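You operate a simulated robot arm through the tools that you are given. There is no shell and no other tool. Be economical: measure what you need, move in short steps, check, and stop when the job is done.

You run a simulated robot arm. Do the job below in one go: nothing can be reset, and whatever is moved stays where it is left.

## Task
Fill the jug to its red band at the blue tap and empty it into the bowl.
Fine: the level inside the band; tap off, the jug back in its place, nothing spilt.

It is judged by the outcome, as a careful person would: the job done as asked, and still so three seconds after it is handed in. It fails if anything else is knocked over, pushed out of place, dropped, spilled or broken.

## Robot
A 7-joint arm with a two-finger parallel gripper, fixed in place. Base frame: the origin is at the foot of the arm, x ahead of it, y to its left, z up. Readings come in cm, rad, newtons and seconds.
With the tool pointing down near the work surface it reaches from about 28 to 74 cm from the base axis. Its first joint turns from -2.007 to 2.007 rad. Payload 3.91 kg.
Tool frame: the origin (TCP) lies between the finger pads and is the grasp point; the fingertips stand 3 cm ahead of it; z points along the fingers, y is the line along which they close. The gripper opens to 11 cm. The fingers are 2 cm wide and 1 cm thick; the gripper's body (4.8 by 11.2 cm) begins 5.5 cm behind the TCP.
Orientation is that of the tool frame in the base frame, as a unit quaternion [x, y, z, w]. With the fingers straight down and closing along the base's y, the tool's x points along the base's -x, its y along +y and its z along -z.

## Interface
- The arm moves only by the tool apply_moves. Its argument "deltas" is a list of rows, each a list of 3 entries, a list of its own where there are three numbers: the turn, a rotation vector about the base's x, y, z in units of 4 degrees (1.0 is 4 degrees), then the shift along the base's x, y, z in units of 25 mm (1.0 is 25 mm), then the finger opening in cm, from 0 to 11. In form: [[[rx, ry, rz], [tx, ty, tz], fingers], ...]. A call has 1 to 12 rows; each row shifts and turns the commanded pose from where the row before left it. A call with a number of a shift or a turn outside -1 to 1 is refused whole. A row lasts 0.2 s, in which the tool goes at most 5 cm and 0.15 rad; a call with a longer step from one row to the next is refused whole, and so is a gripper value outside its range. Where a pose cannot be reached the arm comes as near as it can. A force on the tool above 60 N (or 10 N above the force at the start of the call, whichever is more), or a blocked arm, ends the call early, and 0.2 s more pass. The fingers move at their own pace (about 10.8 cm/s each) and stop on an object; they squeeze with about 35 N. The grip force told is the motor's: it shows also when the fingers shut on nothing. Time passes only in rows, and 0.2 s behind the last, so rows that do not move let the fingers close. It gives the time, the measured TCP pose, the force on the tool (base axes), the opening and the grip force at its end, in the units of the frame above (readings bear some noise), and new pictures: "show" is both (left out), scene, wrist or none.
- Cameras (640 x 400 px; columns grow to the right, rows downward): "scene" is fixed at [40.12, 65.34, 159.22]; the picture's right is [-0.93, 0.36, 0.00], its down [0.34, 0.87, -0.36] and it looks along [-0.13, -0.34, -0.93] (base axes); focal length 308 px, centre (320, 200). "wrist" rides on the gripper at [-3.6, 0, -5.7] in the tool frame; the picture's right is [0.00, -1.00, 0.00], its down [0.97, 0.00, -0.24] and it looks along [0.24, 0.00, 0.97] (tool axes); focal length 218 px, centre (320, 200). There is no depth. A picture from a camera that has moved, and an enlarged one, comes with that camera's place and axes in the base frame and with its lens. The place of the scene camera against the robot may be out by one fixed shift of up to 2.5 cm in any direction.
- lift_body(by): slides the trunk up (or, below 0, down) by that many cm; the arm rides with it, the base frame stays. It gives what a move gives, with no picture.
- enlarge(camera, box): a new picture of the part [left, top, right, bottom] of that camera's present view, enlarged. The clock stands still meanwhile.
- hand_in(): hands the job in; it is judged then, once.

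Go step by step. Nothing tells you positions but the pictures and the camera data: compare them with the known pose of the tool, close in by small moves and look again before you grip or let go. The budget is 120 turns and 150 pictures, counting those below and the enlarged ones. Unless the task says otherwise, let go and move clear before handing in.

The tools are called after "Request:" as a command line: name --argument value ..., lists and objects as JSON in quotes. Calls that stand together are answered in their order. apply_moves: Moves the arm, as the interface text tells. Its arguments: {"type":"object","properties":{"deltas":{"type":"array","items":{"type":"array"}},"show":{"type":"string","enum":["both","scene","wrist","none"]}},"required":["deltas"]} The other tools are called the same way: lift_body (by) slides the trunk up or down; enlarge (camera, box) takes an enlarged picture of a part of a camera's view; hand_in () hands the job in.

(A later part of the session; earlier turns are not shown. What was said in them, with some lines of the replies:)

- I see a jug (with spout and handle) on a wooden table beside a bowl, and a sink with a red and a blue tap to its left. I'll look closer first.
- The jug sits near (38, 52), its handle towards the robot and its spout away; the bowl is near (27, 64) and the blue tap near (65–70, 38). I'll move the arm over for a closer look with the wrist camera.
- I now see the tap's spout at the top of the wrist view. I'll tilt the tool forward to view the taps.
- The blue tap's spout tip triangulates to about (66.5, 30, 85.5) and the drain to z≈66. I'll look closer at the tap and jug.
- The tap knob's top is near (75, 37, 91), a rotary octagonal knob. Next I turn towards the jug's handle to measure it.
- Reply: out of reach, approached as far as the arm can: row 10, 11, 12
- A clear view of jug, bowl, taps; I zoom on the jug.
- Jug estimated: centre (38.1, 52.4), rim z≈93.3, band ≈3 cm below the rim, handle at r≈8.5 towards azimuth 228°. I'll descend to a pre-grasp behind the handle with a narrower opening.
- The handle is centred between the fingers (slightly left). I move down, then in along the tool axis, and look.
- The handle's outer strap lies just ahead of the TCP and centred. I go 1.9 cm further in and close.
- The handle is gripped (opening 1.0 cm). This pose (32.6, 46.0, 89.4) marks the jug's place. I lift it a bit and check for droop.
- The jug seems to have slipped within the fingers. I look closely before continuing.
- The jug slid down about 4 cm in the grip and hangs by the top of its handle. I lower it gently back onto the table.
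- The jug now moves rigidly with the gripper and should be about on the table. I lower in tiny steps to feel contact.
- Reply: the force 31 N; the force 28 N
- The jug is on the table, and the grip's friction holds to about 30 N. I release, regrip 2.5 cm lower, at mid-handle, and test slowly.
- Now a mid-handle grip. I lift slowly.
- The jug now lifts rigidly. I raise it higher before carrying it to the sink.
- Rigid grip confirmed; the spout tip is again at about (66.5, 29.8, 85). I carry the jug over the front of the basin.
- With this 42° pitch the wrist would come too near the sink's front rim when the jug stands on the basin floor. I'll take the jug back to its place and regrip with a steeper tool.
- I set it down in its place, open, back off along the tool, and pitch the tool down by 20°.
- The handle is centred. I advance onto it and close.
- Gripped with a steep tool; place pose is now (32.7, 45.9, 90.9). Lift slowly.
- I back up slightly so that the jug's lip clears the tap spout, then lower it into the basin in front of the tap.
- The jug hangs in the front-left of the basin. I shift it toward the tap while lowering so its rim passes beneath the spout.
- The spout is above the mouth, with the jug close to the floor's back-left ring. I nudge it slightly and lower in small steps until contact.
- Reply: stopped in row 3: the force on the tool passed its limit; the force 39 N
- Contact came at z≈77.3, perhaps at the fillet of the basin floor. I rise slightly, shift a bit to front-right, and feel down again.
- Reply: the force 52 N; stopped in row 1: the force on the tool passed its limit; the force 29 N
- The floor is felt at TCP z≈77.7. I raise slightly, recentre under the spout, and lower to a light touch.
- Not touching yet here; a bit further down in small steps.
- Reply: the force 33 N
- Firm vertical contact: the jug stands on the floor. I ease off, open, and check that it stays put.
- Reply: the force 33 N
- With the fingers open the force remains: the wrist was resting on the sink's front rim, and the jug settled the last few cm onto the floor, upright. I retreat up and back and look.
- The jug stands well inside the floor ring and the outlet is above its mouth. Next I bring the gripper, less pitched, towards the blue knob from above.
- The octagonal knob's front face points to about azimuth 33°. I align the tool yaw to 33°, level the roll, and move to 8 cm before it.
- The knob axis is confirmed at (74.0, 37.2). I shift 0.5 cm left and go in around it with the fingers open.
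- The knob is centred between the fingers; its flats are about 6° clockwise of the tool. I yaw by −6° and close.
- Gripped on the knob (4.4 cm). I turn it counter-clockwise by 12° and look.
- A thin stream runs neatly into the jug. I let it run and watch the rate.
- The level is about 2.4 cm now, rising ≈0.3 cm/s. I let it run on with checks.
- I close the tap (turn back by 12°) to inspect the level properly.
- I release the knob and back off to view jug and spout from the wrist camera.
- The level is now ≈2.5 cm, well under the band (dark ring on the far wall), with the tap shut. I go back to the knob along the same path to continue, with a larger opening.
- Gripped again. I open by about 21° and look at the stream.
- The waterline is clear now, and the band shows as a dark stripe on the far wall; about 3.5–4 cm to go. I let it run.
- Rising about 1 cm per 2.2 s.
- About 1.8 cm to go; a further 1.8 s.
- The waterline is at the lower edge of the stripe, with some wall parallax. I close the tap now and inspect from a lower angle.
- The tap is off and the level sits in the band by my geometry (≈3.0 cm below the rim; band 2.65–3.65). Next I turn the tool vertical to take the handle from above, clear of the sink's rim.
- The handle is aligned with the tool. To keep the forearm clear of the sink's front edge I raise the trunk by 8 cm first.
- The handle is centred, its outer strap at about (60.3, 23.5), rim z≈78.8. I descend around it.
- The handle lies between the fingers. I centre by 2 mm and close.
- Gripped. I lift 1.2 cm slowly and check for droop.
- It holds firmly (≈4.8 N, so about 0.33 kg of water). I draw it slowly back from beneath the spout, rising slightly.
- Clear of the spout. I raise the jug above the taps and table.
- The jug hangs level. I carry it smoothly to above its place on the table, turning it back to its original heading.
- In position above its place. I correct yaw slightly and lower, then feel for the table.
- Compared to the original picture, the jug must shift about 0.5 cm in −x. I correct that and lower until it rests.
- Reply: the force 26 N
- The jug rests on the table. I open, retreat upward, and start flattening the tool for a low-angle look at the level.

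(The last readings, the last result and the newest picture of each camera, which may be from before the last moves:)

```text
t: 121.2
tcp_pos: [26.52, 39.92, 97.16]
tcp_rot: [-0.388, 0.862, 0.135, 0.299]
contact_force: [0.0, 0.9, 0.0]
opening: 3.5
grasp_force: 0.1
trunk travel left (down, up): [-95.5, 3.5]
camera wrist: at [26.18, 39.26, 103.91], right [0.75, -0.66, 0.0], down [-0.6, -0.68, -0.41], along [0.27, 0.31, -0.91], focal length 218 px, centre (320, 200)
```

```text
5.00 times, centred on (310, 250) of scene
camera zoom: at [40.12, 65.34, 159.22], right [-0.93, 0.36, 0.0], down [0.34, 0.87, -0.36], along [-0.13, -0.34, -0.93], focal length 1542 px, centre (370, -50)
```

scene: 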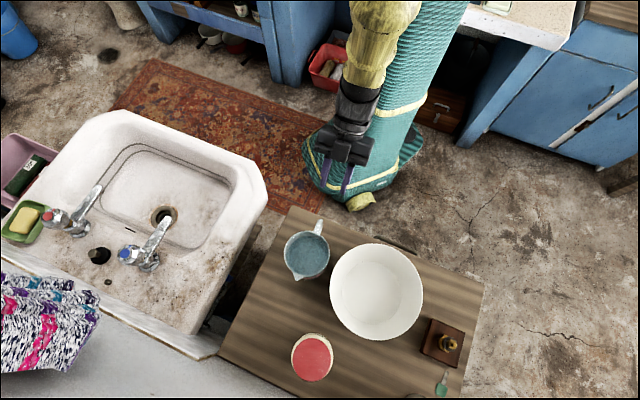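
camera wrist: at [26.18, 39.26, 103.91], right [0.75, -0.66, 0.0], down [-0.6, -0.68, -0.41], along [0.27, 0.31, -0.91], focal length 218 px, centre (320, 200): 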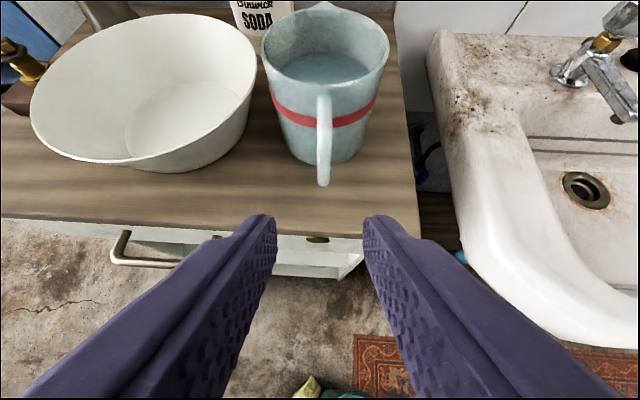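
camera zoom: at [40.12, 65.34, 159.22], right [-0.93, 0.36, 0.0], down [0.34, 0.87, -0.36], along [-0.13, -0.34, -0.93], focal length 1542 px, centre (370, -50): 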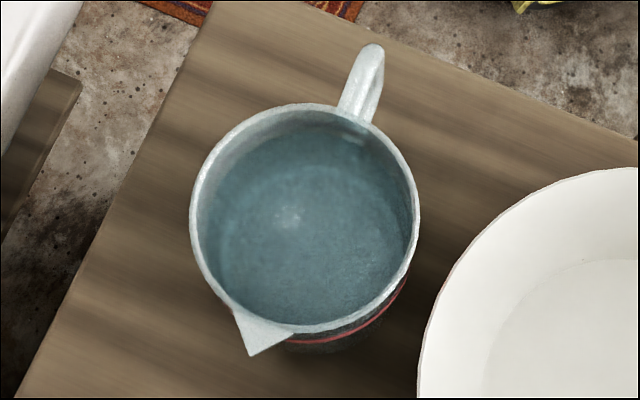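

The jug is back exactly at its original spot, filled. I zoom in on the level.

Request:
enlarge --camera "wrist" --box '[250, 0, 400, 130]'

Request:
apply_moves --deltas '[[[0.75, -0.66, 0], [0, 0, -0.2], 3.5], [[0.75, -0.66, 0], [0, 0, -0.3], 3.5], [[0.75, -0.66, 0], [0, 0, -0.3], 3.5], [[0.75, -0.66, 0], [0, 0, -0.3], 3.5], [[0.75, -0.66, 0], [0, 0, -0.3], 3.5], [[0.75, -0.66, 0], [0, 0, -0.3], 3.5], [[0.75, -0.66, 0], [0, 0, -0.3], 3.5], [[0.75, -0.66, 0], [0, 0, -0.3], 3.5]]' --show "wrist"

```text
3.08 times, centred on (325, 65) of wrist
camera zoom: at [26.18, 39.26, 103.91], right [0.75, -0.66, 0.0], down [-0.6, -0.68, -0.41], along [0.27, 0.31, -0.91], focal length 672 px, centre (305, 615)
```

zoom: 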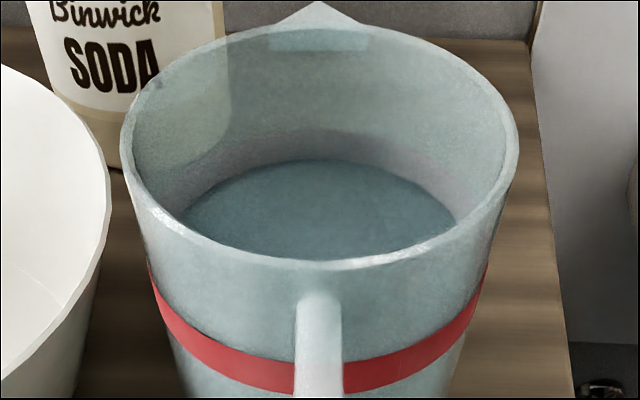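

```text
t: 123.0
tcp_pos: [26.87, 39.87, 91.39]
tcp_rot: [-0.335, 0.746, 0.239, 0.523]
contact_force: [-1.0, -0.1, -0.6]
opening: 3.49
grasp_force: 0.1
trunk travel left (down, up): [-95.5, 3.5]
camera wrist: at [24.18, 36.71, 96.63], right [0.75, -0.66, -0.01], down [-0.37, -0.41, -0.83], along [0.55, 0.63, -0.56], focal length 218 px, centre (320, 200)
```

wrist: 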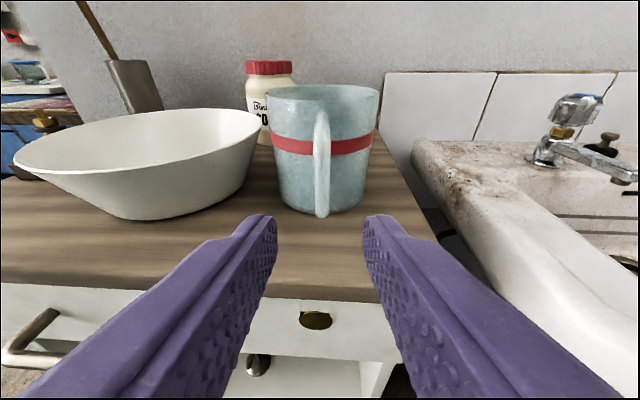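

Request:
enlarge --camera "wrist" --box '[260, 75, 390, 220]'

```text
2.76 times, centred on (325, 148) of wrist
camera zoom: at [24.18, 36.71, 96.63], right [0.75, -0.66, -0.01], down [-0.37, -0.41, -0.83], along [0.55, 0.63, -0.56], focal length 602 px, centre (306, 345)
```

zoom: 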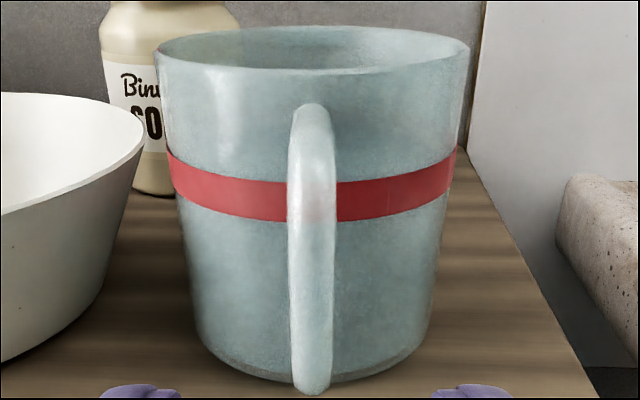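

The level computes to z≈90.7 with the band at 89.8–91.2, so it's inside the band. The tool is now only 20° down, good for pouring; I advance to the handle and close.

Request:
apply_moves --deltas '[[[0, 0, 0], [0.36, 0.4, -0.1], 3.5], [[0, 0, 0], [0.36, 0.4, -0.1], 3.5], [[0, 0, 0], [0.36, 0.4, -0.1], 3], [[0, 0, 0], [0.36, 0.4, -0.1], 3], [[0, 0, 0], [0.36, 0.4, -0.08], 3], [[0, 0, 0], [0.34, 0.38, 0], 3], [[0, 0, 0], [0, 0, 0], 3]]'

Request:
enlarge --camera "scene" --box '[270, 180, 350, 280]'

```text
t: 124.7
tcp_pos: [32.29, 45.73, 90.13]
tcp_rot: [-0.335, 0.747, 0.238, 0.522]
contact_force: [0.7, 0.1, -0.2]
opening: 2.98
grasp_force: 0.0
trunk travel left (down, up): [-95.5, 3.5]
camera wrist: at [29.56, 42.56, 95.49], right [0.75, -0.66, -0.01], down [-0.37, -0.41, -0.83], along [0.55, 0.63, -0.56], focal length 218 px, centre (320, 200)
```

scene: 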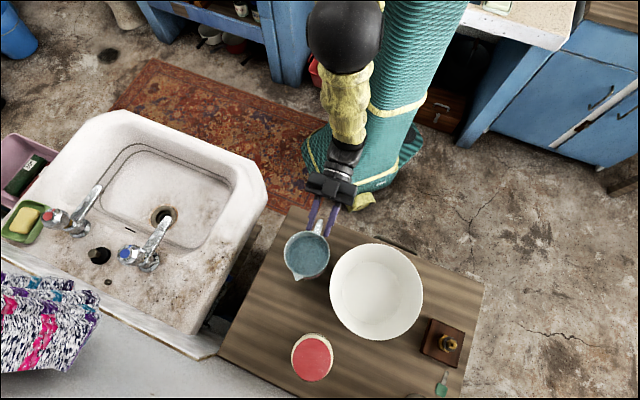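
wrist: 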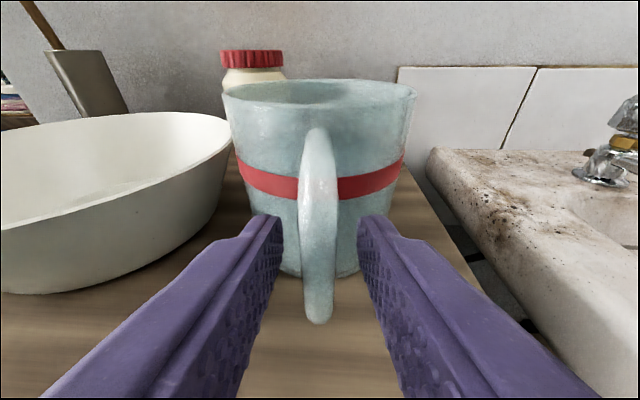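

```text
4.00 times, centred on (310, 230) of scene
camera zoom: at [40.12, 65.34, 159.22], right [-0.93, 0.36, 0.0], down [0.34, 0.87, -0.36], along [-0.13, -0.34, -0.93], focal length 1234 px, centre (360, 80)
```

zoom: 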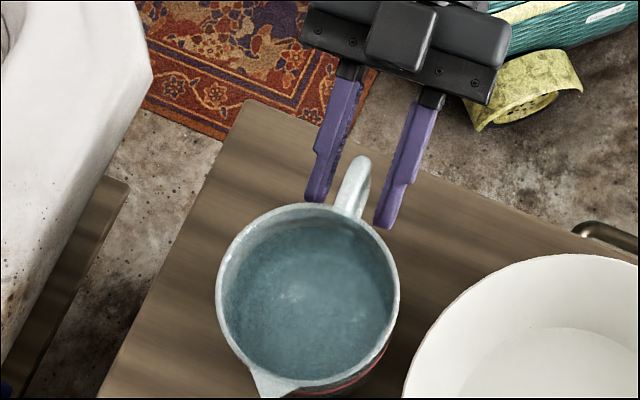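

Well placed. I close and lift only 0.5 cm to test the grip against drooping.

Request:
apply_moves --deltas '[[[0, 0, 0], [0, 0, 0], 2], [[0, 0, 0], [0, 0, 0], 1.3], [[0, 0, 0], [0, 0, 0], 0], [[0, 0, 0], [0, 0, 0], 0], [[0, 0, 0], [0, 0, 0], 0], [[0, 0, 0], [0, 0, 0.1], 0], [[0, 0, 0], [0, 0, 0.1], 0], [[0, 0, 0], [0, 0, 0], 0], [[0, 0, 0], [0, 0, 0], 0]]' --show "wrist"

```text
t: 126.7
tcp_pos: [32.27, 45.6, 90.72]
tcp_rot: [-0.335, 0.747, 0.238, 0.522]
contact_force: [1.3, 0.3, -5.5]
opening: 1.08
grasp_force: 34.8
trunk travel left (down, up): [-95.5, 3.5]
camera wrist: at [29.62, 42.53, 96.0], right [0.75, -0.66, -0.01], down [-0.37, -0.41, -0.83], along [0.55, 0.63, -0.56], focal length 218 px, centre (320, 200)
```

wrist: 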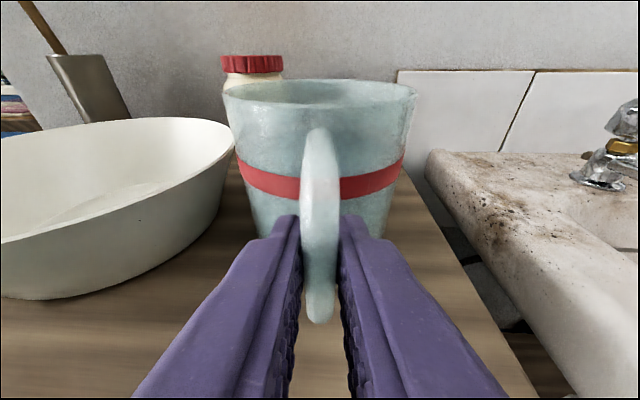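

No droop. I lift the jug to pouring height.

Request:
apply_moves --deltas '[[[0, 0, 0], [0, 0, 0.2], 0], [[0, 0, 0], [0, 0, 0.3], 0], [[0, 0, 0], [0, 0, 0.4], 0], [[0, 0, 0], [0, 0, 0.5], 0], [[0, 0, 0], [0, 0, 0.5], 0], [[0, 0, 0], [0, 0, 0.5], 0], [[0, 0, 0], [0, 0, 0.5], 0], [[0, 0, 0], [0, 0, 0.5], 0], [[0, 0, 0], [0, 0, 0.5], 0], [[0, 0, 0], [0, 0, 0.4], 0], [[0, 0, 0], [0, 0, 0.3], 0], [[0, 0, 0], [0, 0, 0], 0]]' --show "wrist"

```text
t: 129.2
tcp_pos: [32.39, 45.77, 102.3]
tcp_rot: [-0.335, 0.747, 0.238, 0.522]
contact_force: [0.8, -0.3, -4.8]
opening: 1.06
grasp_force: 35.3
trunk travel left (down, up): [-95.5, 3.5]
camera wrist: at [29.62, 42.59, 107.54], right [0.75, -0.66, -0.01], down [-0.37, -0.41, -0.83], along [0.55, 0.63, -0.56], focal length 218 px, centre (320, 200)
```

wrist: 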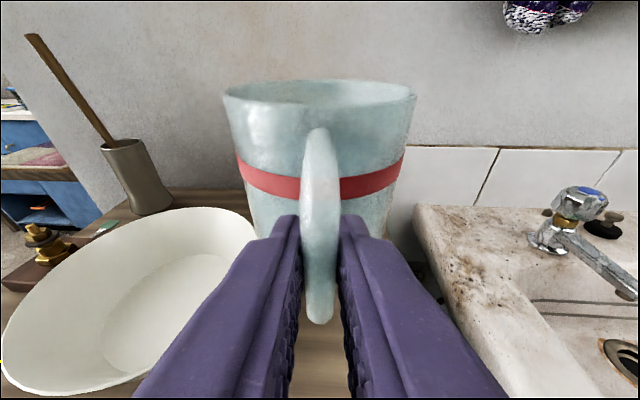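

Now I swing it, level, toward the bowl, turning to azimuth ≈67°.

Request:
apply_moves --deltas '[[[0, 0, 0.2], [-0.2, 0.06, 0], 0], [[0, 0, 0.4], [-0.4, 0.12, 0], 0], [[0, 0, 0.45], [-0.45, 0.14, 0], 0], [[0, 0, 0.45], [-0.45, 0.14, 0], 0], [[0, 0, 0.45], [-0.45, 0.14, 0], 0], [[0, 0, 0.45], [-0.45, 0.14, 0], 0], [[0, 0, 0.45], [-0.45, 0.14, 0], 0], [[0, 0, 0.45], [-0.45, 0.14, 0], 0], [[0, 0, 0.45], [-0.45, 0.14, 0], 0], [[0, 0, 0.45], [-0.45, 0.14, 0], 0], [[0, 0, 0.4], [-0.4, 0.12, 0], 0], [[0, 0, 0.1], [-0.1, 0.05, 0], 0]]'

Request:
enlarge --camera "scene" --box '[270, 180, 450, 350]'

```text
t: 131.8
tcp_pos: [20.46, 49.46, 102.15]
tcp_rot: [-0.453, 0.682, 0.321, 0.476]
contact_force: [-0.8, -0.9, -6.1]
opening: 1.07
grasp_force: 35.6
trunk travel left (down, up): [-95.5, 3.5]
camera wrist: at [19.01, 45.58, 107.45], right [0.92, -0.38, -0.01], down [-0.22, -0.51, -0.83], along [0.32, 0.77, -0.56], focal length 218 px, centre (320, 200)
```

scene: 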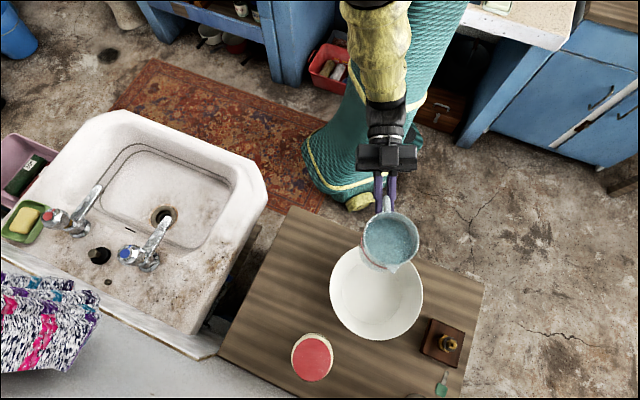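
wrist: 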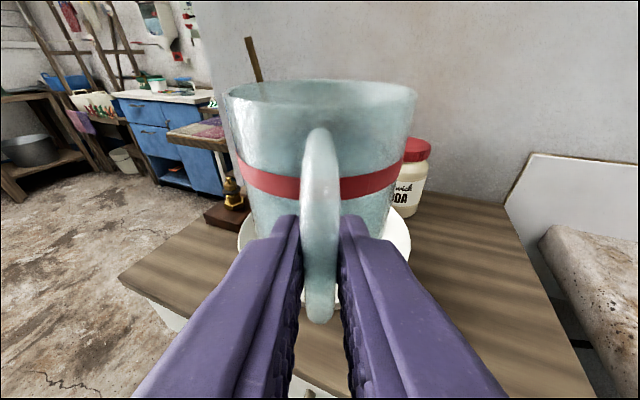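

```text
2.35 times, centred on (360, 265) of scene
camera zoom: at [40.12, 65.34, 159.22], right [-0.93, 0.36, 0.0], down [0.34, 0.87, -0.36], along [-0.13, -0.34, -0.93], focal length 726 px, centre (226, 47)
```

zoom: 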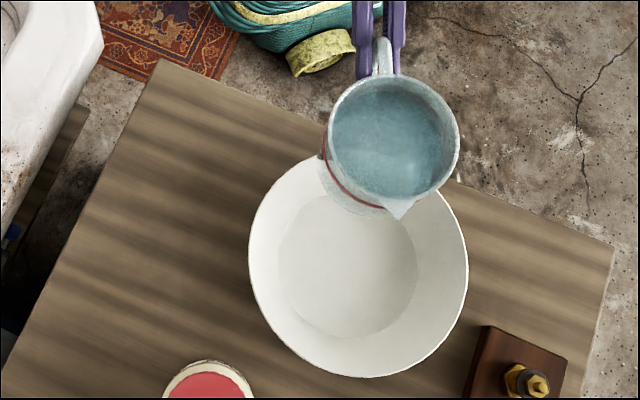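

The lip is about 2.4 cm short of the bowl's centre and in line. I begin tilting, keeping the lip over the bowl: first to 28°.

Request:
apply_moves --deltas '[[[-0.46, 0.19, 0], [0, 0, 0.07], 0], [[-0.92, 0.38, 0], [0, 0, 0.14], 0], [[-0.92, 0.38, 0], [0, 0, 0.14], 0], [[-0.92, 0.38, 0], [0, 0, 0.14], 0], [[-0.92, 0.38, 0], [0, 0, 0.14], 0], [[-0.92, 0.38, 0], [0, 0, 0.14], 0], [[-0.92, 0.38, 0], [0, 0, 0.14], 0], [[-0.46, 0.19, 0], [0, 0, 0.07], 0]]' --show "both"

Request:
enlarge --camera "scene" --box '[310, 180, 450, 350]'

```text
t: 133.7
tcp_pos: [20.4, 49.44, 104.61]
tcp_rot: [-0.516, 0.777, 0.201, 0.299]
contact_force: [-0.8, 1.2, -4.6]
opening: 1.07
grasp_force: 35.1
trunk travel left (down, up): [-95.5, 3.5]
camera wrist: at [20.1, 48.3, 111.23], right [0.92, -0.39, 0.0], down [-0.34, -0.81, -0.47], along [0.18, 0.44, -0.88], focal length 218 px, centre (320, 200)
```

scene: 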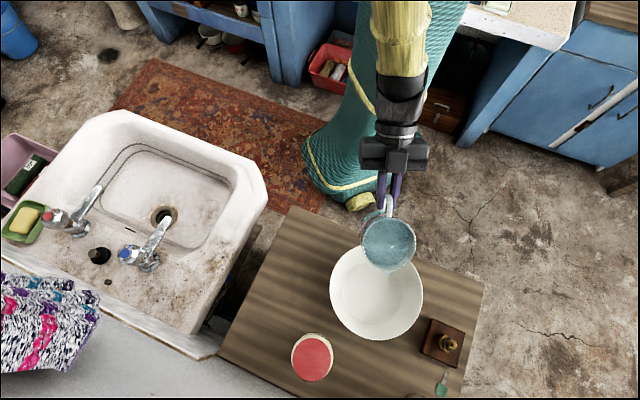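
wrist: 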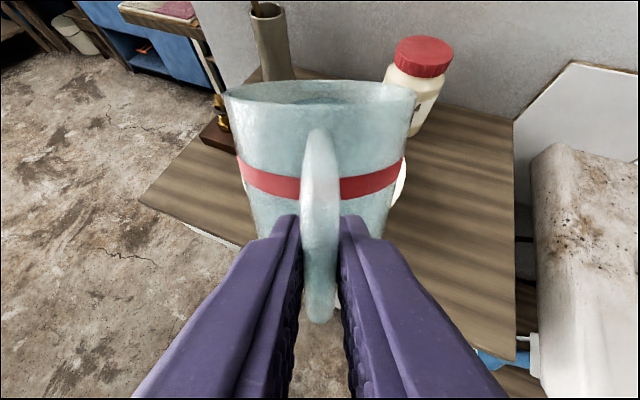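

```text
2.35 times, centred on (380, 265) of scene
camera zoom: at [40.12, 65.34, 159.22], right [-0.93, 0.36, 0.0], down [0.34, 0.87, -0.36], along [-0.13, -0.34, -0.93], focal length 726 px, centre (179, 47)
```

zoom: 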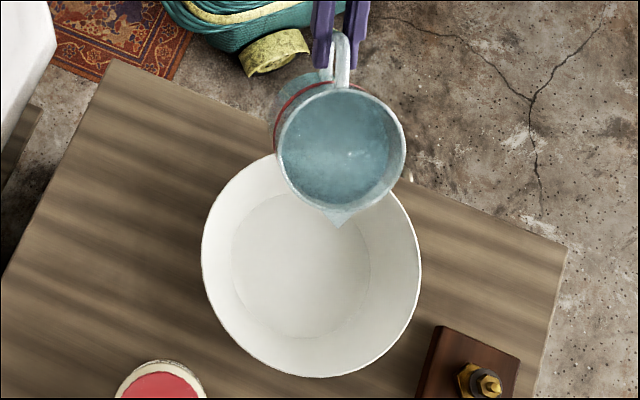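

The water is about to reach the lip, which is well over the bowl. I tilt slowly on.

Request:
apply_moves --deltas '[[[-0.345, 0.14, 0], [0.02, 0.05, 0.06], 0], [[-0.345, 0.14, 0], [0.02, 0.05, 0.06], 0], [[-0.345, 0.14, 0], [0.02, 0.05, 0.06], 0], [[-0.345, 0.14, 0], [0.02, 0.05, 0.06], 0], [[-0.345, 0.14, 0], [0.02, 0.05, 0.06], 0], [[-0.345, 0.14, 0], [0.02, 0.05, 0.06], 0], [[-0.345, 0.14, 0], [0.02, 0.05, 0.06], 0], [[-0.345, 0.14, 0], [0.02, 0.05, 0.06], 0]]' --show "none"

Request:
enlarge --camera "scene" --box '[310, 180, 450, 350]'

```text
t: 135.4
tcp_pos: [20.85, 50.43, 105.9]
tcp_rot: [-0.535, 0.804, 0.145, 0.216]
contact_force: [0.2, -0.2, -3.8]
opening: 1.08
grasp_force: 35.3
trunk travel left (down, up): [-95.5, 3.5]
```

```text
2.35 times, centred on (380, 265) of scene
camera zoom: at [40.12, 65.34, 159.22], right [-0.93, 0.36, 0.0], down [0.34, 0.87, -0.36], along [-0.13, -0.34, -0.93], focal length 726 px, centre (179, 47)
```

zoom: 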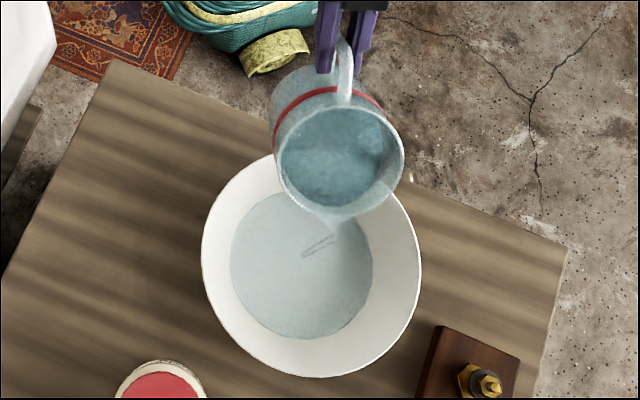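

Water flows cleanly into the bowl. I continue tilting.

Request:
apply_moves --deltas '[[[-0.46, 0.19, 0], [0.046, 0.11, 0.06], 0], [[-0.46, 0.19, 0], [0.046, 0.11, 0.06], 0], [[-0.46, 0.19, 0], [0.046, 0.11, 0.06], 0], [[-0.46, 0.19, 0], [0.046, 0.11, 0.06], 0], [[-0.46, 0.19, 0], [0.046, 0.11, 0.06], 0], [[-0.46, 0.19, 0], [0.046, 0.11, 0.06], 0], [[-0.46, 0.19, 0], [0.046, 0.11, 0.06], 0], [[-0.46, 0.19, 0], [0.046, 0.11, 0.06], 0], [[-0.46, 0.19, 0], [0.046, 0.11, 0.06], 0], [[-0.46, 0.19, 0], [0.046, 0.11, 0.06], 0]]' --show "none"

Request:
enlarge --camera "scene" --box '[310, 180, 450, 350]'

```text
t: 137.7
tcp_pos: [21.92, 53.2, 107.49]
tcp_rot: [-0.551, 0.83, 0.05, 0.076]
contact_force: [0.0, 0.2, -1.8]
opening: 1.05
grasp_force: 34.9
trunk travel left (down, up): [-95.5, 3.5]
```

```text
2.35 times, centred on (380, 265) of scene
camera zoom: at [40.12, 65.34, 159.22], right [-0.93, 0.36, 0.0], down [0.34, 0.87, -0.36], along [-0.13, -0.34, -0.93], focal length 726 px, centre (179, 47)
```

zoom: 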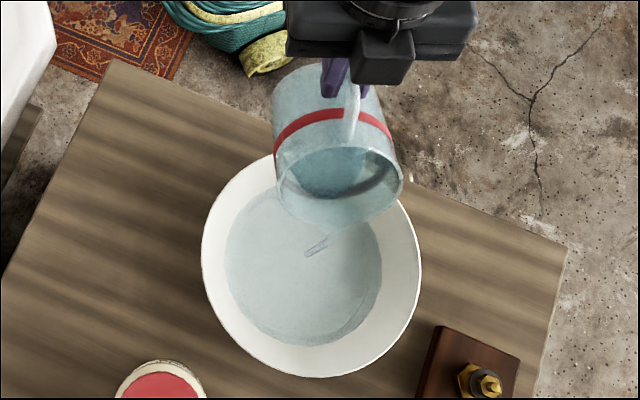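

Going on to 80°.

Request:
apply_moves --deltas '[[[-0.46, 0.19, 0], [0.066, 0.159, 0.05], 0], [[-0.46, 0.19, 0], [0.066, 0.159, 0.05], 0], [[-0.46, 0.19, 0], [0.066, 0.159, 0.05], 0], [[-0.46, 0.19, 0], [0.066, 0.159, 0.05], 0], [[-0.46, 0.19, 0], [0.066, 0.159, 0.05], 0], [[-0.46, 0.19, 0], [0.066, 0.159, 0.05], 0], [[-0.46, 0.19, 0], [0.066, 0.159, 0.05], 0], [[-0.46, 0.19, 0], [0.066, 0.159, 0.05], 0], [[-0.46, 0.19, 0], [0.066, 0.159, 0.05], 0], [[-0.46, 0.19, 0], [0.066, 0.159, 0.05], 0]]' --show "none"

Request:
enlarge --camera "scene" --box '[310, 180, 450, 350]'

```text
t: 139.8
tcp_pos: [23.82, 57.2, 108.43]
tcp_rot: [-0.551, 0.83, -0.048, -0.069]
contact_force: [0.0, -1.0, -0.6]
opening: 1.03
grasp_force: 34.5
trunk travel left (down, up): [-95.5, 3.5]
```

```text
2.35 times, centred on (380, 265) of scene
camera zoom: at [40.12, 65.34, 159.22], right [-0.93, 0.36, 0.0], down [0.34, 0.87, -0.36], along [-0.13, -0.34, -0.93], focal length 726 px, centre (179, 47)
```

zoom: 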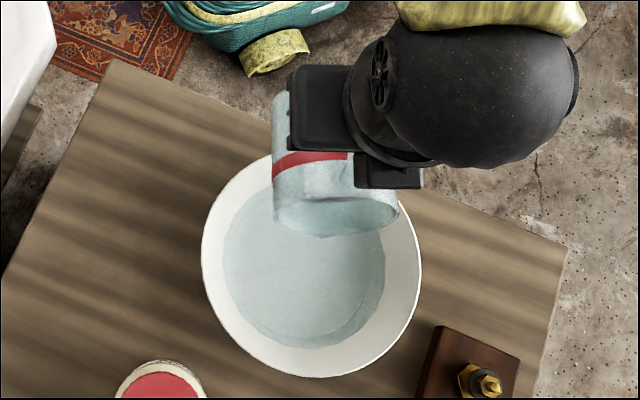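

Almost empty; on to 100° and hold.

Request:
apply_moves --deltas '[[[-0.46, 0.19, 0], [0.075, 0.18, 0.03], 0], [[-0.46, 0.19, 0], [0.075, 0.18, 0.03], 0], [[-0.46, 0.19, 0], [0.075, 0.18, 0.03], 0], [[-0.46, 0.19, 0], [0.075, 0.18, 0.03], 0], [[-0.46, 0.19, 0], [0.075, 0.18, 0.03], 0], [[-0.46, 0.19, 0], [0.075, 0.18, 0.03], 0], [[-0.46, 0.19, 0], [0.075, 0.18, 0.03], 0], [[-0.46, 0.19, 0], [0.075, 0.18, 0.03], 0], [[-0.46, 0.19, 0], [0.075, 0.18, 0.03], 0], [[-0.46, 0.19, 0], [0.075, 0.18, 0.03], 0], [[0, 0, 0], [0, 0, 0], 0], [[0, 0, 0], [0, 0, 0], 0]]' --show "wrist"

Request:
apply_moves --deltas '[[[-0.46, 0.19, 0], [0.06, 0.14, 0.02], 0], [[-0.46, 0.19, 0], [0.06, 0.14, 0.02], 0], [[-0.46, 0.19, 0], [0.06, 0.14, 0.02], 0], [[0, 0, 0], [0, 0, 0], 0], [[0, 0, 0], [0, 0, 0], 0], [[0, 0, 0], [0, 0, 0], 0], [[0, 0, 0], [0, 0, 0], 0], [[0, 0, 0], [0, 0, 0], 0], [[0, 0, 0], [0, 0, 0], 0]]' --show "none"

Request:
enlarge --camera "scene" --box '[310, 180, 450, 350]'

```text
t: 142.4
tcp_pos: [24.21, 57.62, 109.98]
tcp_rot: [-0.535, 0.806, -0.143, -0.21]
contact_force: [-0.3, 0.1, -1.6]
opening: 1.01
grasp_force: 35.2
out of reach, approached as far as the arm can: row 7, 8, 9, 10
trunk travel left (down, up): [-95.5, 3.5]
camera wrist: at [26.44, 63.0, 113.07], right [0.92, -0.39, 0.01], down [-0.28, -0.67, 0.69], along [-0.26, -0.63, -0.73], focal length 218 px, centre (320, 200)
```

wrist: 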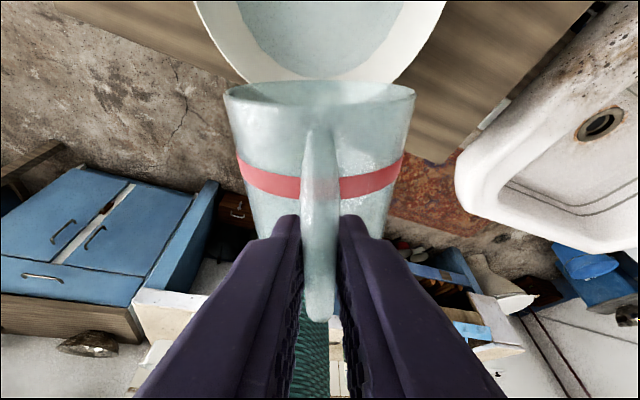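

```text
t: 144.4
tcp_pos: [23.63, 55.78, 111.19]
tcp_rot: [-0.527, 0.793, -0.172, -0.251]
contact_force: [0.1, 0.7, -1.5]
opening: 1.03
grasp_force: 35.4
out of reach, approached as far as the arm can: row 1, 2, 3
trunk travel left (down, up): [-95.5, 3.5]
```

```text
2.35 times, centred on (380, 265) of scene
camera zoom: at [40.12, 65.34, 159.22], right [-0.93, 0.36, 0.0], down [0.34, 0.87, -0.36], along [-0.13, -0.34, -0.93], focal length 726 px, centre (179, 47)
```

zoom: 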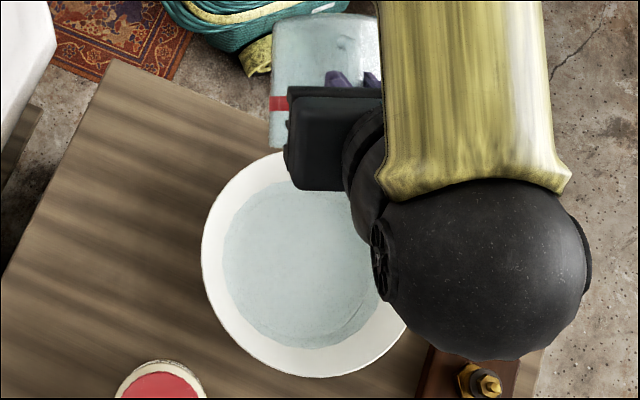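

The arm reached its limit near 105°; the weight is back to that of the empty jug. I reverse along the same path.

Request:
apply_moves --deltas '[[[0.69, -0.285, 0], [-0.09, -0.21, -0.03], 0], [[0.69, -0.285, 0], [-0.09, -0.21, -0.03], 0], [[0.92, -0.38, 0], [-0.15, -0.36, -0.06], 0], [[0.92, -0.38, 0], [-0.15, -0.36, -0.06], 0], [[0.92, -0.38, 0], [-0.15, -0.36, -0.06], 0], [[0.92, -0.38, 0], [-0.15, -0.36, -0.06], 0], [[0.92, -0.38, 0], [-0.15, -0.36, -0.06], 0], [[0, 0, 0], [0, 0, 0], 0]]'

```text
t: 146.2
tcp_pos: [21.31, 50.35, 110.2]
tcp_rot: [-0.551, 0.831, -0.047, -0.068]
contact_force: [1.0, 0.3, -1.7]
opening: 1.02
grasp_force: 34.6
out of reach, approached as far as the arm can: row 1
trunk travel left (down, up): [-95.5, 3.5]
camera wrist: at [23.01, 54.57, 115.26], right [0.92, -0.39, 0.0], down [-0.36, -0.85, 0.4], along [-0.15, -0.37, -0.92], focal length 218 px, centre (320, 200)
```

scene: 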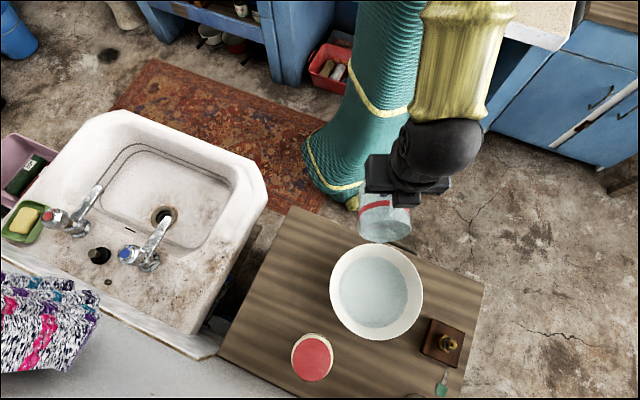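
wrist: 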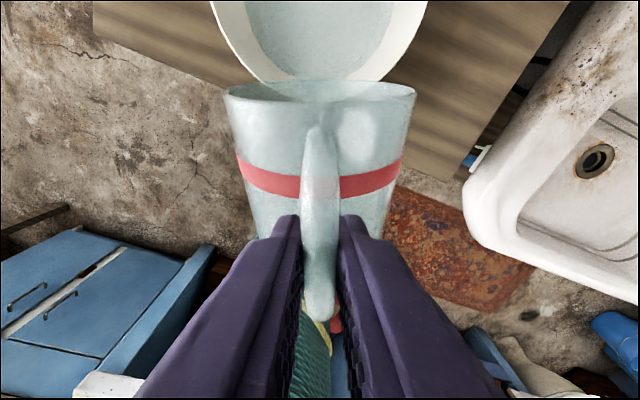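

The jug is empty; nothing visible spilt. I return it upright while staying above the bowl's rim.

Request:
apply_moves --deltas '[[[0.92, -0.38, 0], [0, 0, 0], 0], [[0.92, -0.38, 0], [0, 0, 0], 0], [[0.92, -0.38, 0], [0, 0, 0], 0], [[0.92, -0.38, 0], [0, 0, -0.1], 0], [[0.92, -0.38, 0], [0, 0, -0.1], 0], [[0.92, -0.38, 0], [0, 0, -0.1], 0], [[0.92, -0.38, 0], [0, 0, -0.1], 0], [[0.92, -0.38, 0], [0, 0, -0.1], 0], [[0.92, -0.38, 0], [0, 0, -0.1], 0], [[0.92, -0.38, 0], [0, 0, -0.1], 0]]' --show "none"

Request:
apply_moves --deltas '[[[0.92, -0.38, 0], [-0.02, -0.02, -0.15], 0], [[0.92, -0.38, 0], [-0.02, -0.02, -0.15], 0], [[0.92, -0.38, 0], [-0.02, -0.02, -0.15], 0], [[0.92, -0.38, 0], [-0.02, -0.02, -0.2], 0], [[0.92, -0.38, 0], [-0.02, -0.02, -0.2], 0], [[0.92, -0.38, 0], [-0.02, -0.02, -0.2], 0], [[0.92, -0.38, 0], [-0.02, -0.02, -0.2], 0], [[0.92, -0.38, 0], [-0.02, -0.02, -0.2], 0], [[0.92, -0.38, 0], [-0.02, -0.02, -0.2], 0], [[0.8, -0.33, 0], [0, 0, 0], 0], [[0, 0, 0], [0, 0, 0], 0]]'

```text
t: 148.4
tcp_pos: [21.06, 50.33, 108.52]
tcp_rot: [-0.534, 0.804, 0.146, 0.218]
contact_force: [0.0, -0.6, -1.0]
opening: 1.03
grasp_force: 35.3
trunk travel left (down, up): [-95.5, 3.5]
```

```text
t: 150.8
tcp_pos: [20.81, 50.02, 104.2]
tcp_rot: [-0.454, 0.683, 0.319, 0.474]
contact_force: [-0.1, 0.6, -0.8]
opening: 1.04
grasp_force: 35.0
trunk travel left (down, up): [-95.5, 3.5]
camera wrist: at [19.26, 46.17, 109.65], right [0.92, -0.38, -0.01], down [-0.22, -0.52, -0.83], along [0.32, 0.76, -0.56], focal length 218 px, centre (320, 200)
```

scene: 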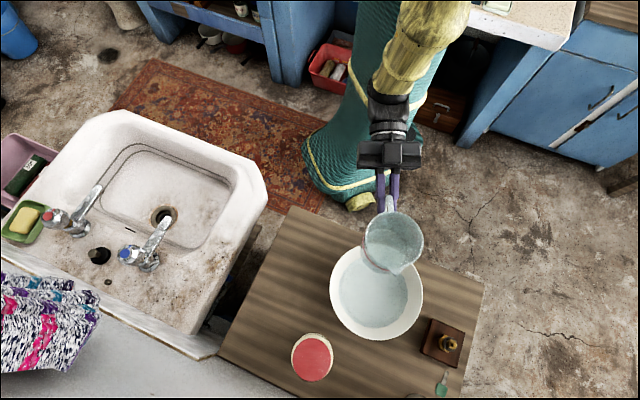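
wrist: 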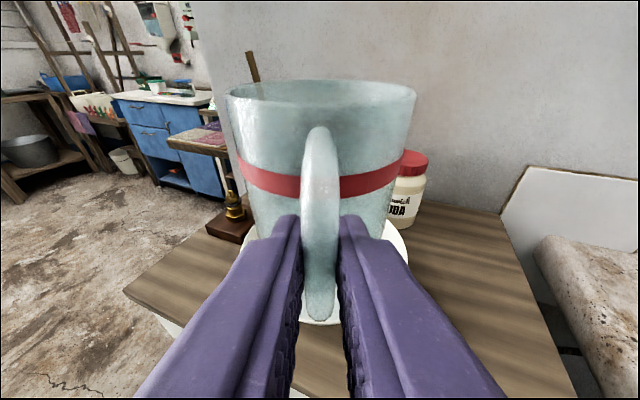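

Request:
enlarge --camera "scene" --box '[310, 190, 450, 350]'

Request:
apply_moves --deltas '[[[0, 0, -0.3917], [0.382, -0.147, 0], 0], [[0, 0, -0.3917], [0.382, -0.147, 0], 0], [[0, 0, -0.3917], [0.382, -0.147, 0], 0], [[0, 0, -0.3917], [0.382, -0.147, 0], 0], [[0, 0, -0.3917], [0.382, -0.147, 0], 0], [[0, 0, -0.3917], [0.382, -0.147, 0], 0], [[0, 0, -0.3917], [0.382, -0.147, 0], 0], [[0, 0, -0.3917], [0.382, -0.147, 0], 0], [[0, 0, -0.3917], [0.382, -0.147, 0], 0], [[0, 0, -0.3917], [0.382, -0.147, 0], 0], [[0, 0, -0.3917], [0.382, -0.147, 0], 0], [[0, 0, -0.3917], [0.382, -0.147, 0], 0]]' --show "none"

Request:
apply_moves --deltas '[[[0, 0, 0], [0, 0, -0.4], 0], [[0, 0, 0], [0, 0, -0.6], 0], [[0, 0, 0], [0, 0, -0.6], 0], [[0, 0, 0], [0, 0, -0.6], 0], [[0, 0, 0], [0, 0, -0.6], 0], [[0, 0, 0], [0, 0, -0.6], 0], [[0, 0, 0], [0, 0, -0.6], 0], [[0, 0, 0], [0, 0, -0.4], 0], [[0, 0, 0], [0, 0, -0.3], 0], [[0, 0, 0], [0, 0, 0], 0]]'

Request:
enlarge --camera "scene" --box '[270, 210, 350, 290]'

```text
2.50 times, centred on (380, 270) of scene
camera zoom: at [40.12, 65.34, 159.22], right [-0.93, 0.36, 0.0], down [0.34, 0.87, -0.36], along [-0.13, -0.34, -0.93], focal length 771 px, centre (170, 25)
```

zoom: 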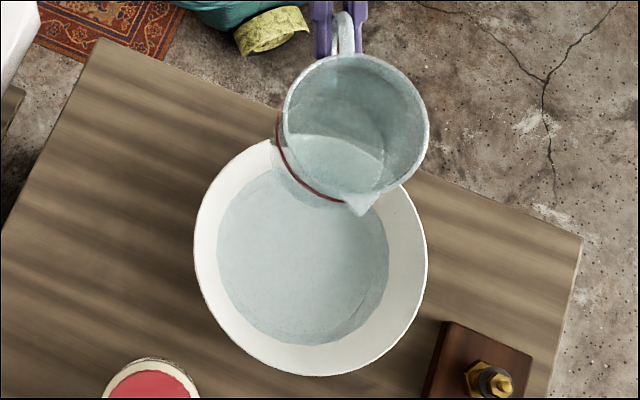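

```text
t: 153.4
tcp_pos: [32.43, 45.32, 104.35]
tcp_rot: [-0.336, 0.75, 0.237, 0.519]
contact_force: [-0.1, 0.1, -1.8]
opening: 0.99
grasp_force: 35.0
trunk travel left (down, up): [-95.5, 3.5]
```

```text
t: 155.7
tcp_pos: [32.31, 45.5, 92.51]
tcp_rot: [-0.336, 0.749, 0.236, 0.52]
contact_force: [0.2, 0.2, -1.1]
opening: 1.03
grasp_force: 34.4
trunk travel left (down, up): [-95.5, 3.5]
camera wrist: at [29.74, 42.44, 97.86], right [0.75, -0.66, -0.01], down [-0.38, -0.42, -0.83], along [0.55, 0.62, -0.56], focal length 218 px, centre (320, 200)
```

scene: 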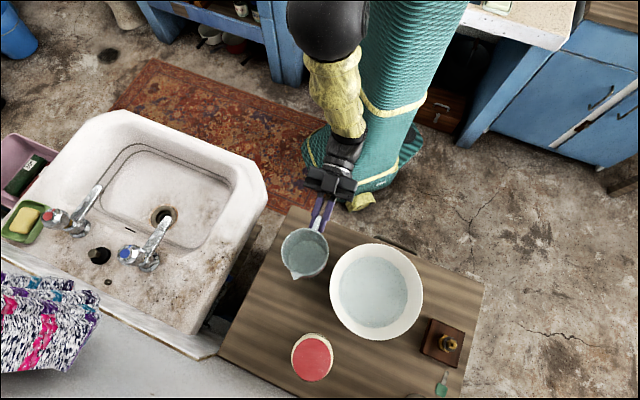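
wrist: 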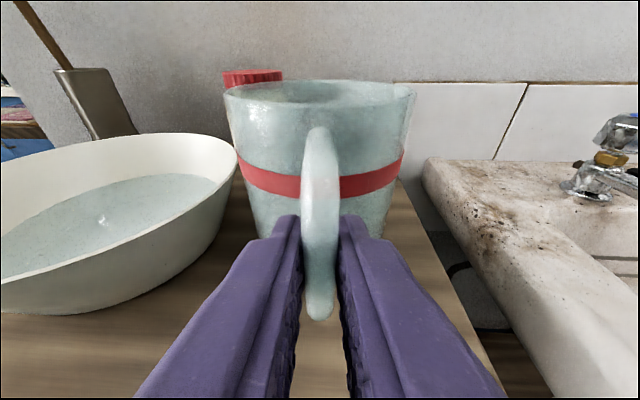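

```text
5.00 times, centred on (310, 250) of scene
camera zoom: at [40.12, 65.34, 159.22], right [-0.93, 0.36, 0.0], down [0.34, 0.87, -0.36], along [-0.13, -0.34, -0.93], focal length 1542 px, centre (370, -50)
```

zoom: 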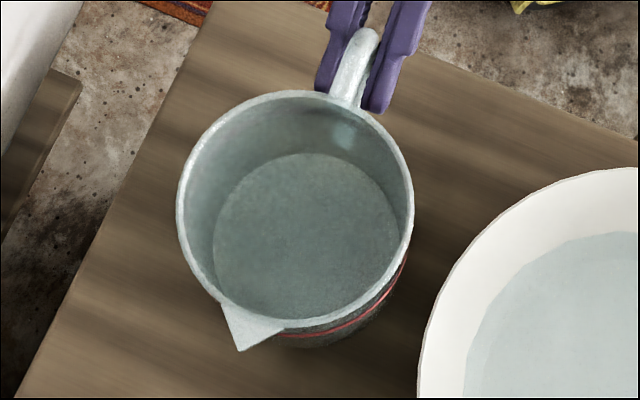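

The jug is empty and nearly over its place (about 2.4 cm up). I correct by 2–3 mm and lower until it touches.

Request:
apply_moves --deltas '[[[0, 0, 0], [-0.09, -0.01, -0.3], 0], [[0, 0, 0], [0, 0, -0.3], 0], [[0, 0, 0], [0, 0, -0.2], 0], [[0, 0, 0], [0, 0, -0.05], 0], [[0, 0, 0], [0, 0, 0], 0]]' --show "none"

Request:
apply_moves --deltas '[[[0, 0, 0], [0, 0, -0.07], 0], [[0, 0, 0], [0, 0, 0], 0]]' --show "none"

Request:
enlarge --camera "scene" --box '[270, 210, 350, 290]'

```text
t: 156.8
tcp_pos: [32.18, 45.5, 90.44]
tcp_rot: [-0.336, 0.749, 0.236, 0.52]
contact_force: [0.4, -0.5, -1.0]
opening: 1.05
grasp_force: 35.4
trunk travel left (down, up): [-95.5, 3.5]
```

```text
t: 157.4
tcp_pos: [32.15, 45.54, 90.39]
tcp_rot: [-0.335, 0.749, 0.236, 0.521]
contact_force: [-0.3, 0.0, 0.2]
opening: 1.04
grasp_force: 34.6
trunk travel left (down, up): [-95.5, 3.5]
```

```text
5.00 times, centred on (310, 250) of scene
camera zoom: at [40.12, 65.34, 159.22], right [-0.93, 0.36, 0.0], down [0.34, 0.87, -0.36], along [-0.13, -0.34, -0.93], focal length 1542 px, centre (370, -50)
```

zoom: 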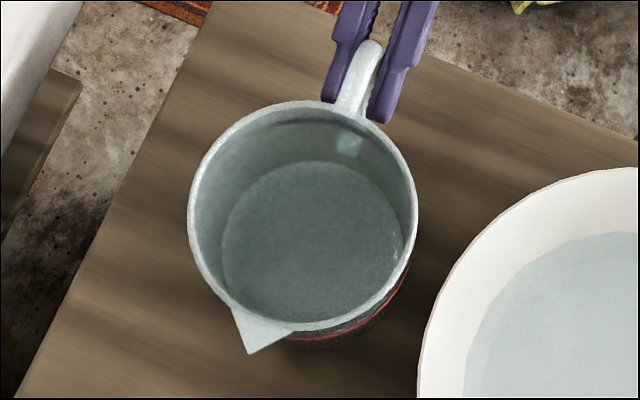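

It matches the original picture. A final touch-down, then release and back off.

Request:
apply_moves --deltas '[[[0, 0, 0], [0, 0, -0.07], 0], [[0, 0, 0], [0, 0, 0], 0]]' --show "none"

Request:
apply_moves --deltas '[[[0, 0, 0], [0, 0, -0.05], 0], [[0, 0, 0], [0, 0, 0], 0]]' --show "none"

```text
t: 158.1
tcp_pos: [32.18, 45.55, 90.34]
tcp_rot: [-0.335, 0.748, 0.237, 0.521]
contact_force: [-1.3, -1.0, 8.8]
opening: 1.01
grasp_force: 34.9
trunk travel left (down, up): [-95.5, 3.5]
no pictures are left
```

```text
t: 158.7
tcp_pos: [32.1, 45.57, 90.21]
tcp_rot: [-0.335, 0.748, 0.237, 0.521]
contact_force: [-2.0, -0.5, 13.6]
opening: 1.01
grasp_force: 34.8
trunk travel left (down, up): [-95.5, 3.5]
no pictures are left
```

The jug stands on the table; no pictures remain. I ease off, open, and retreat straight back along the tool axis.

Request:
apply_moves --deltas '[[[0, 0, 0], [0, 0, 0.04], 0], [[0, 0, 0], [0, 0, 0], 2], [[0, 0, 0], [0, 0, 0], 3.5], [[0, 0, 0], [0, 0, 0], 3.5], [[0, 0, 0], [-0.2, -0.23, 0.1], 3.5], [[0, 0, 0], [-0.3, -0.34, 0.15], 3.5], [[0, 0, 0], [-0.4, -0.45, 0.2], 3.5], [[0, 0, 0], [-0.4, -0.45, 0.3], 3.5], [[0, 0, 0], [-0.4, -0.45, 0.4], 3.5], [[0, 0, 0], [-0.3, -0.34, 0.4], 3.5], [[0, 0, 0], [0, 0, 0], 3.5], [[0, 0, 0], [0, 0, 0], 3.5]]' --show "none"

```text
t: 161.2
tcp_pos: [27.09, 39.83, 94.35]
tcp_rot: [-0.335, 0.75, 0.235, 0.519]
contact_force: [0.6, -0.1, -0.5]
opening: 3.5
grasp_force: 0.1
trunk travel left (down, up): [-95.5, 3.5]
no pictures are left
```

The gripper is open and clear of the jug, with no contact force. The tap is off, the bowl holds the water and the jug is back in its place, so I hand in.

Request:
hand_in

```text
The job is handed in.
```

I filled the jug at the blue tap, emptied it into the bowl and put it back in its place; the job is handed in.

- **Level:** by my reading from the pictures it was inside the red band. The water stood at about z = 90.7 and the band runs from about 89.8 to 91.2.
- **Tap:** I turned the knob back to its starting position. The later pictures show no water running.
- **Pour:** no water shows on the table in the pictures. At the end of the pour the arm reached its limit and the jug's lip drifted back to the bowl's edge. The jug's weight was already back to empty by then.
- **Jug in the sink:** it dropped the last few centimetres onto the basin floor when I first let go, because the arm was blocked, probably by the sink's edge. It stayed upright, and it was empty at that point.
- **Jug's place:** the last picture, just before touch-down, matched the starting one. I ran out of pictures after that, so I judged the final release by the force readings alone.
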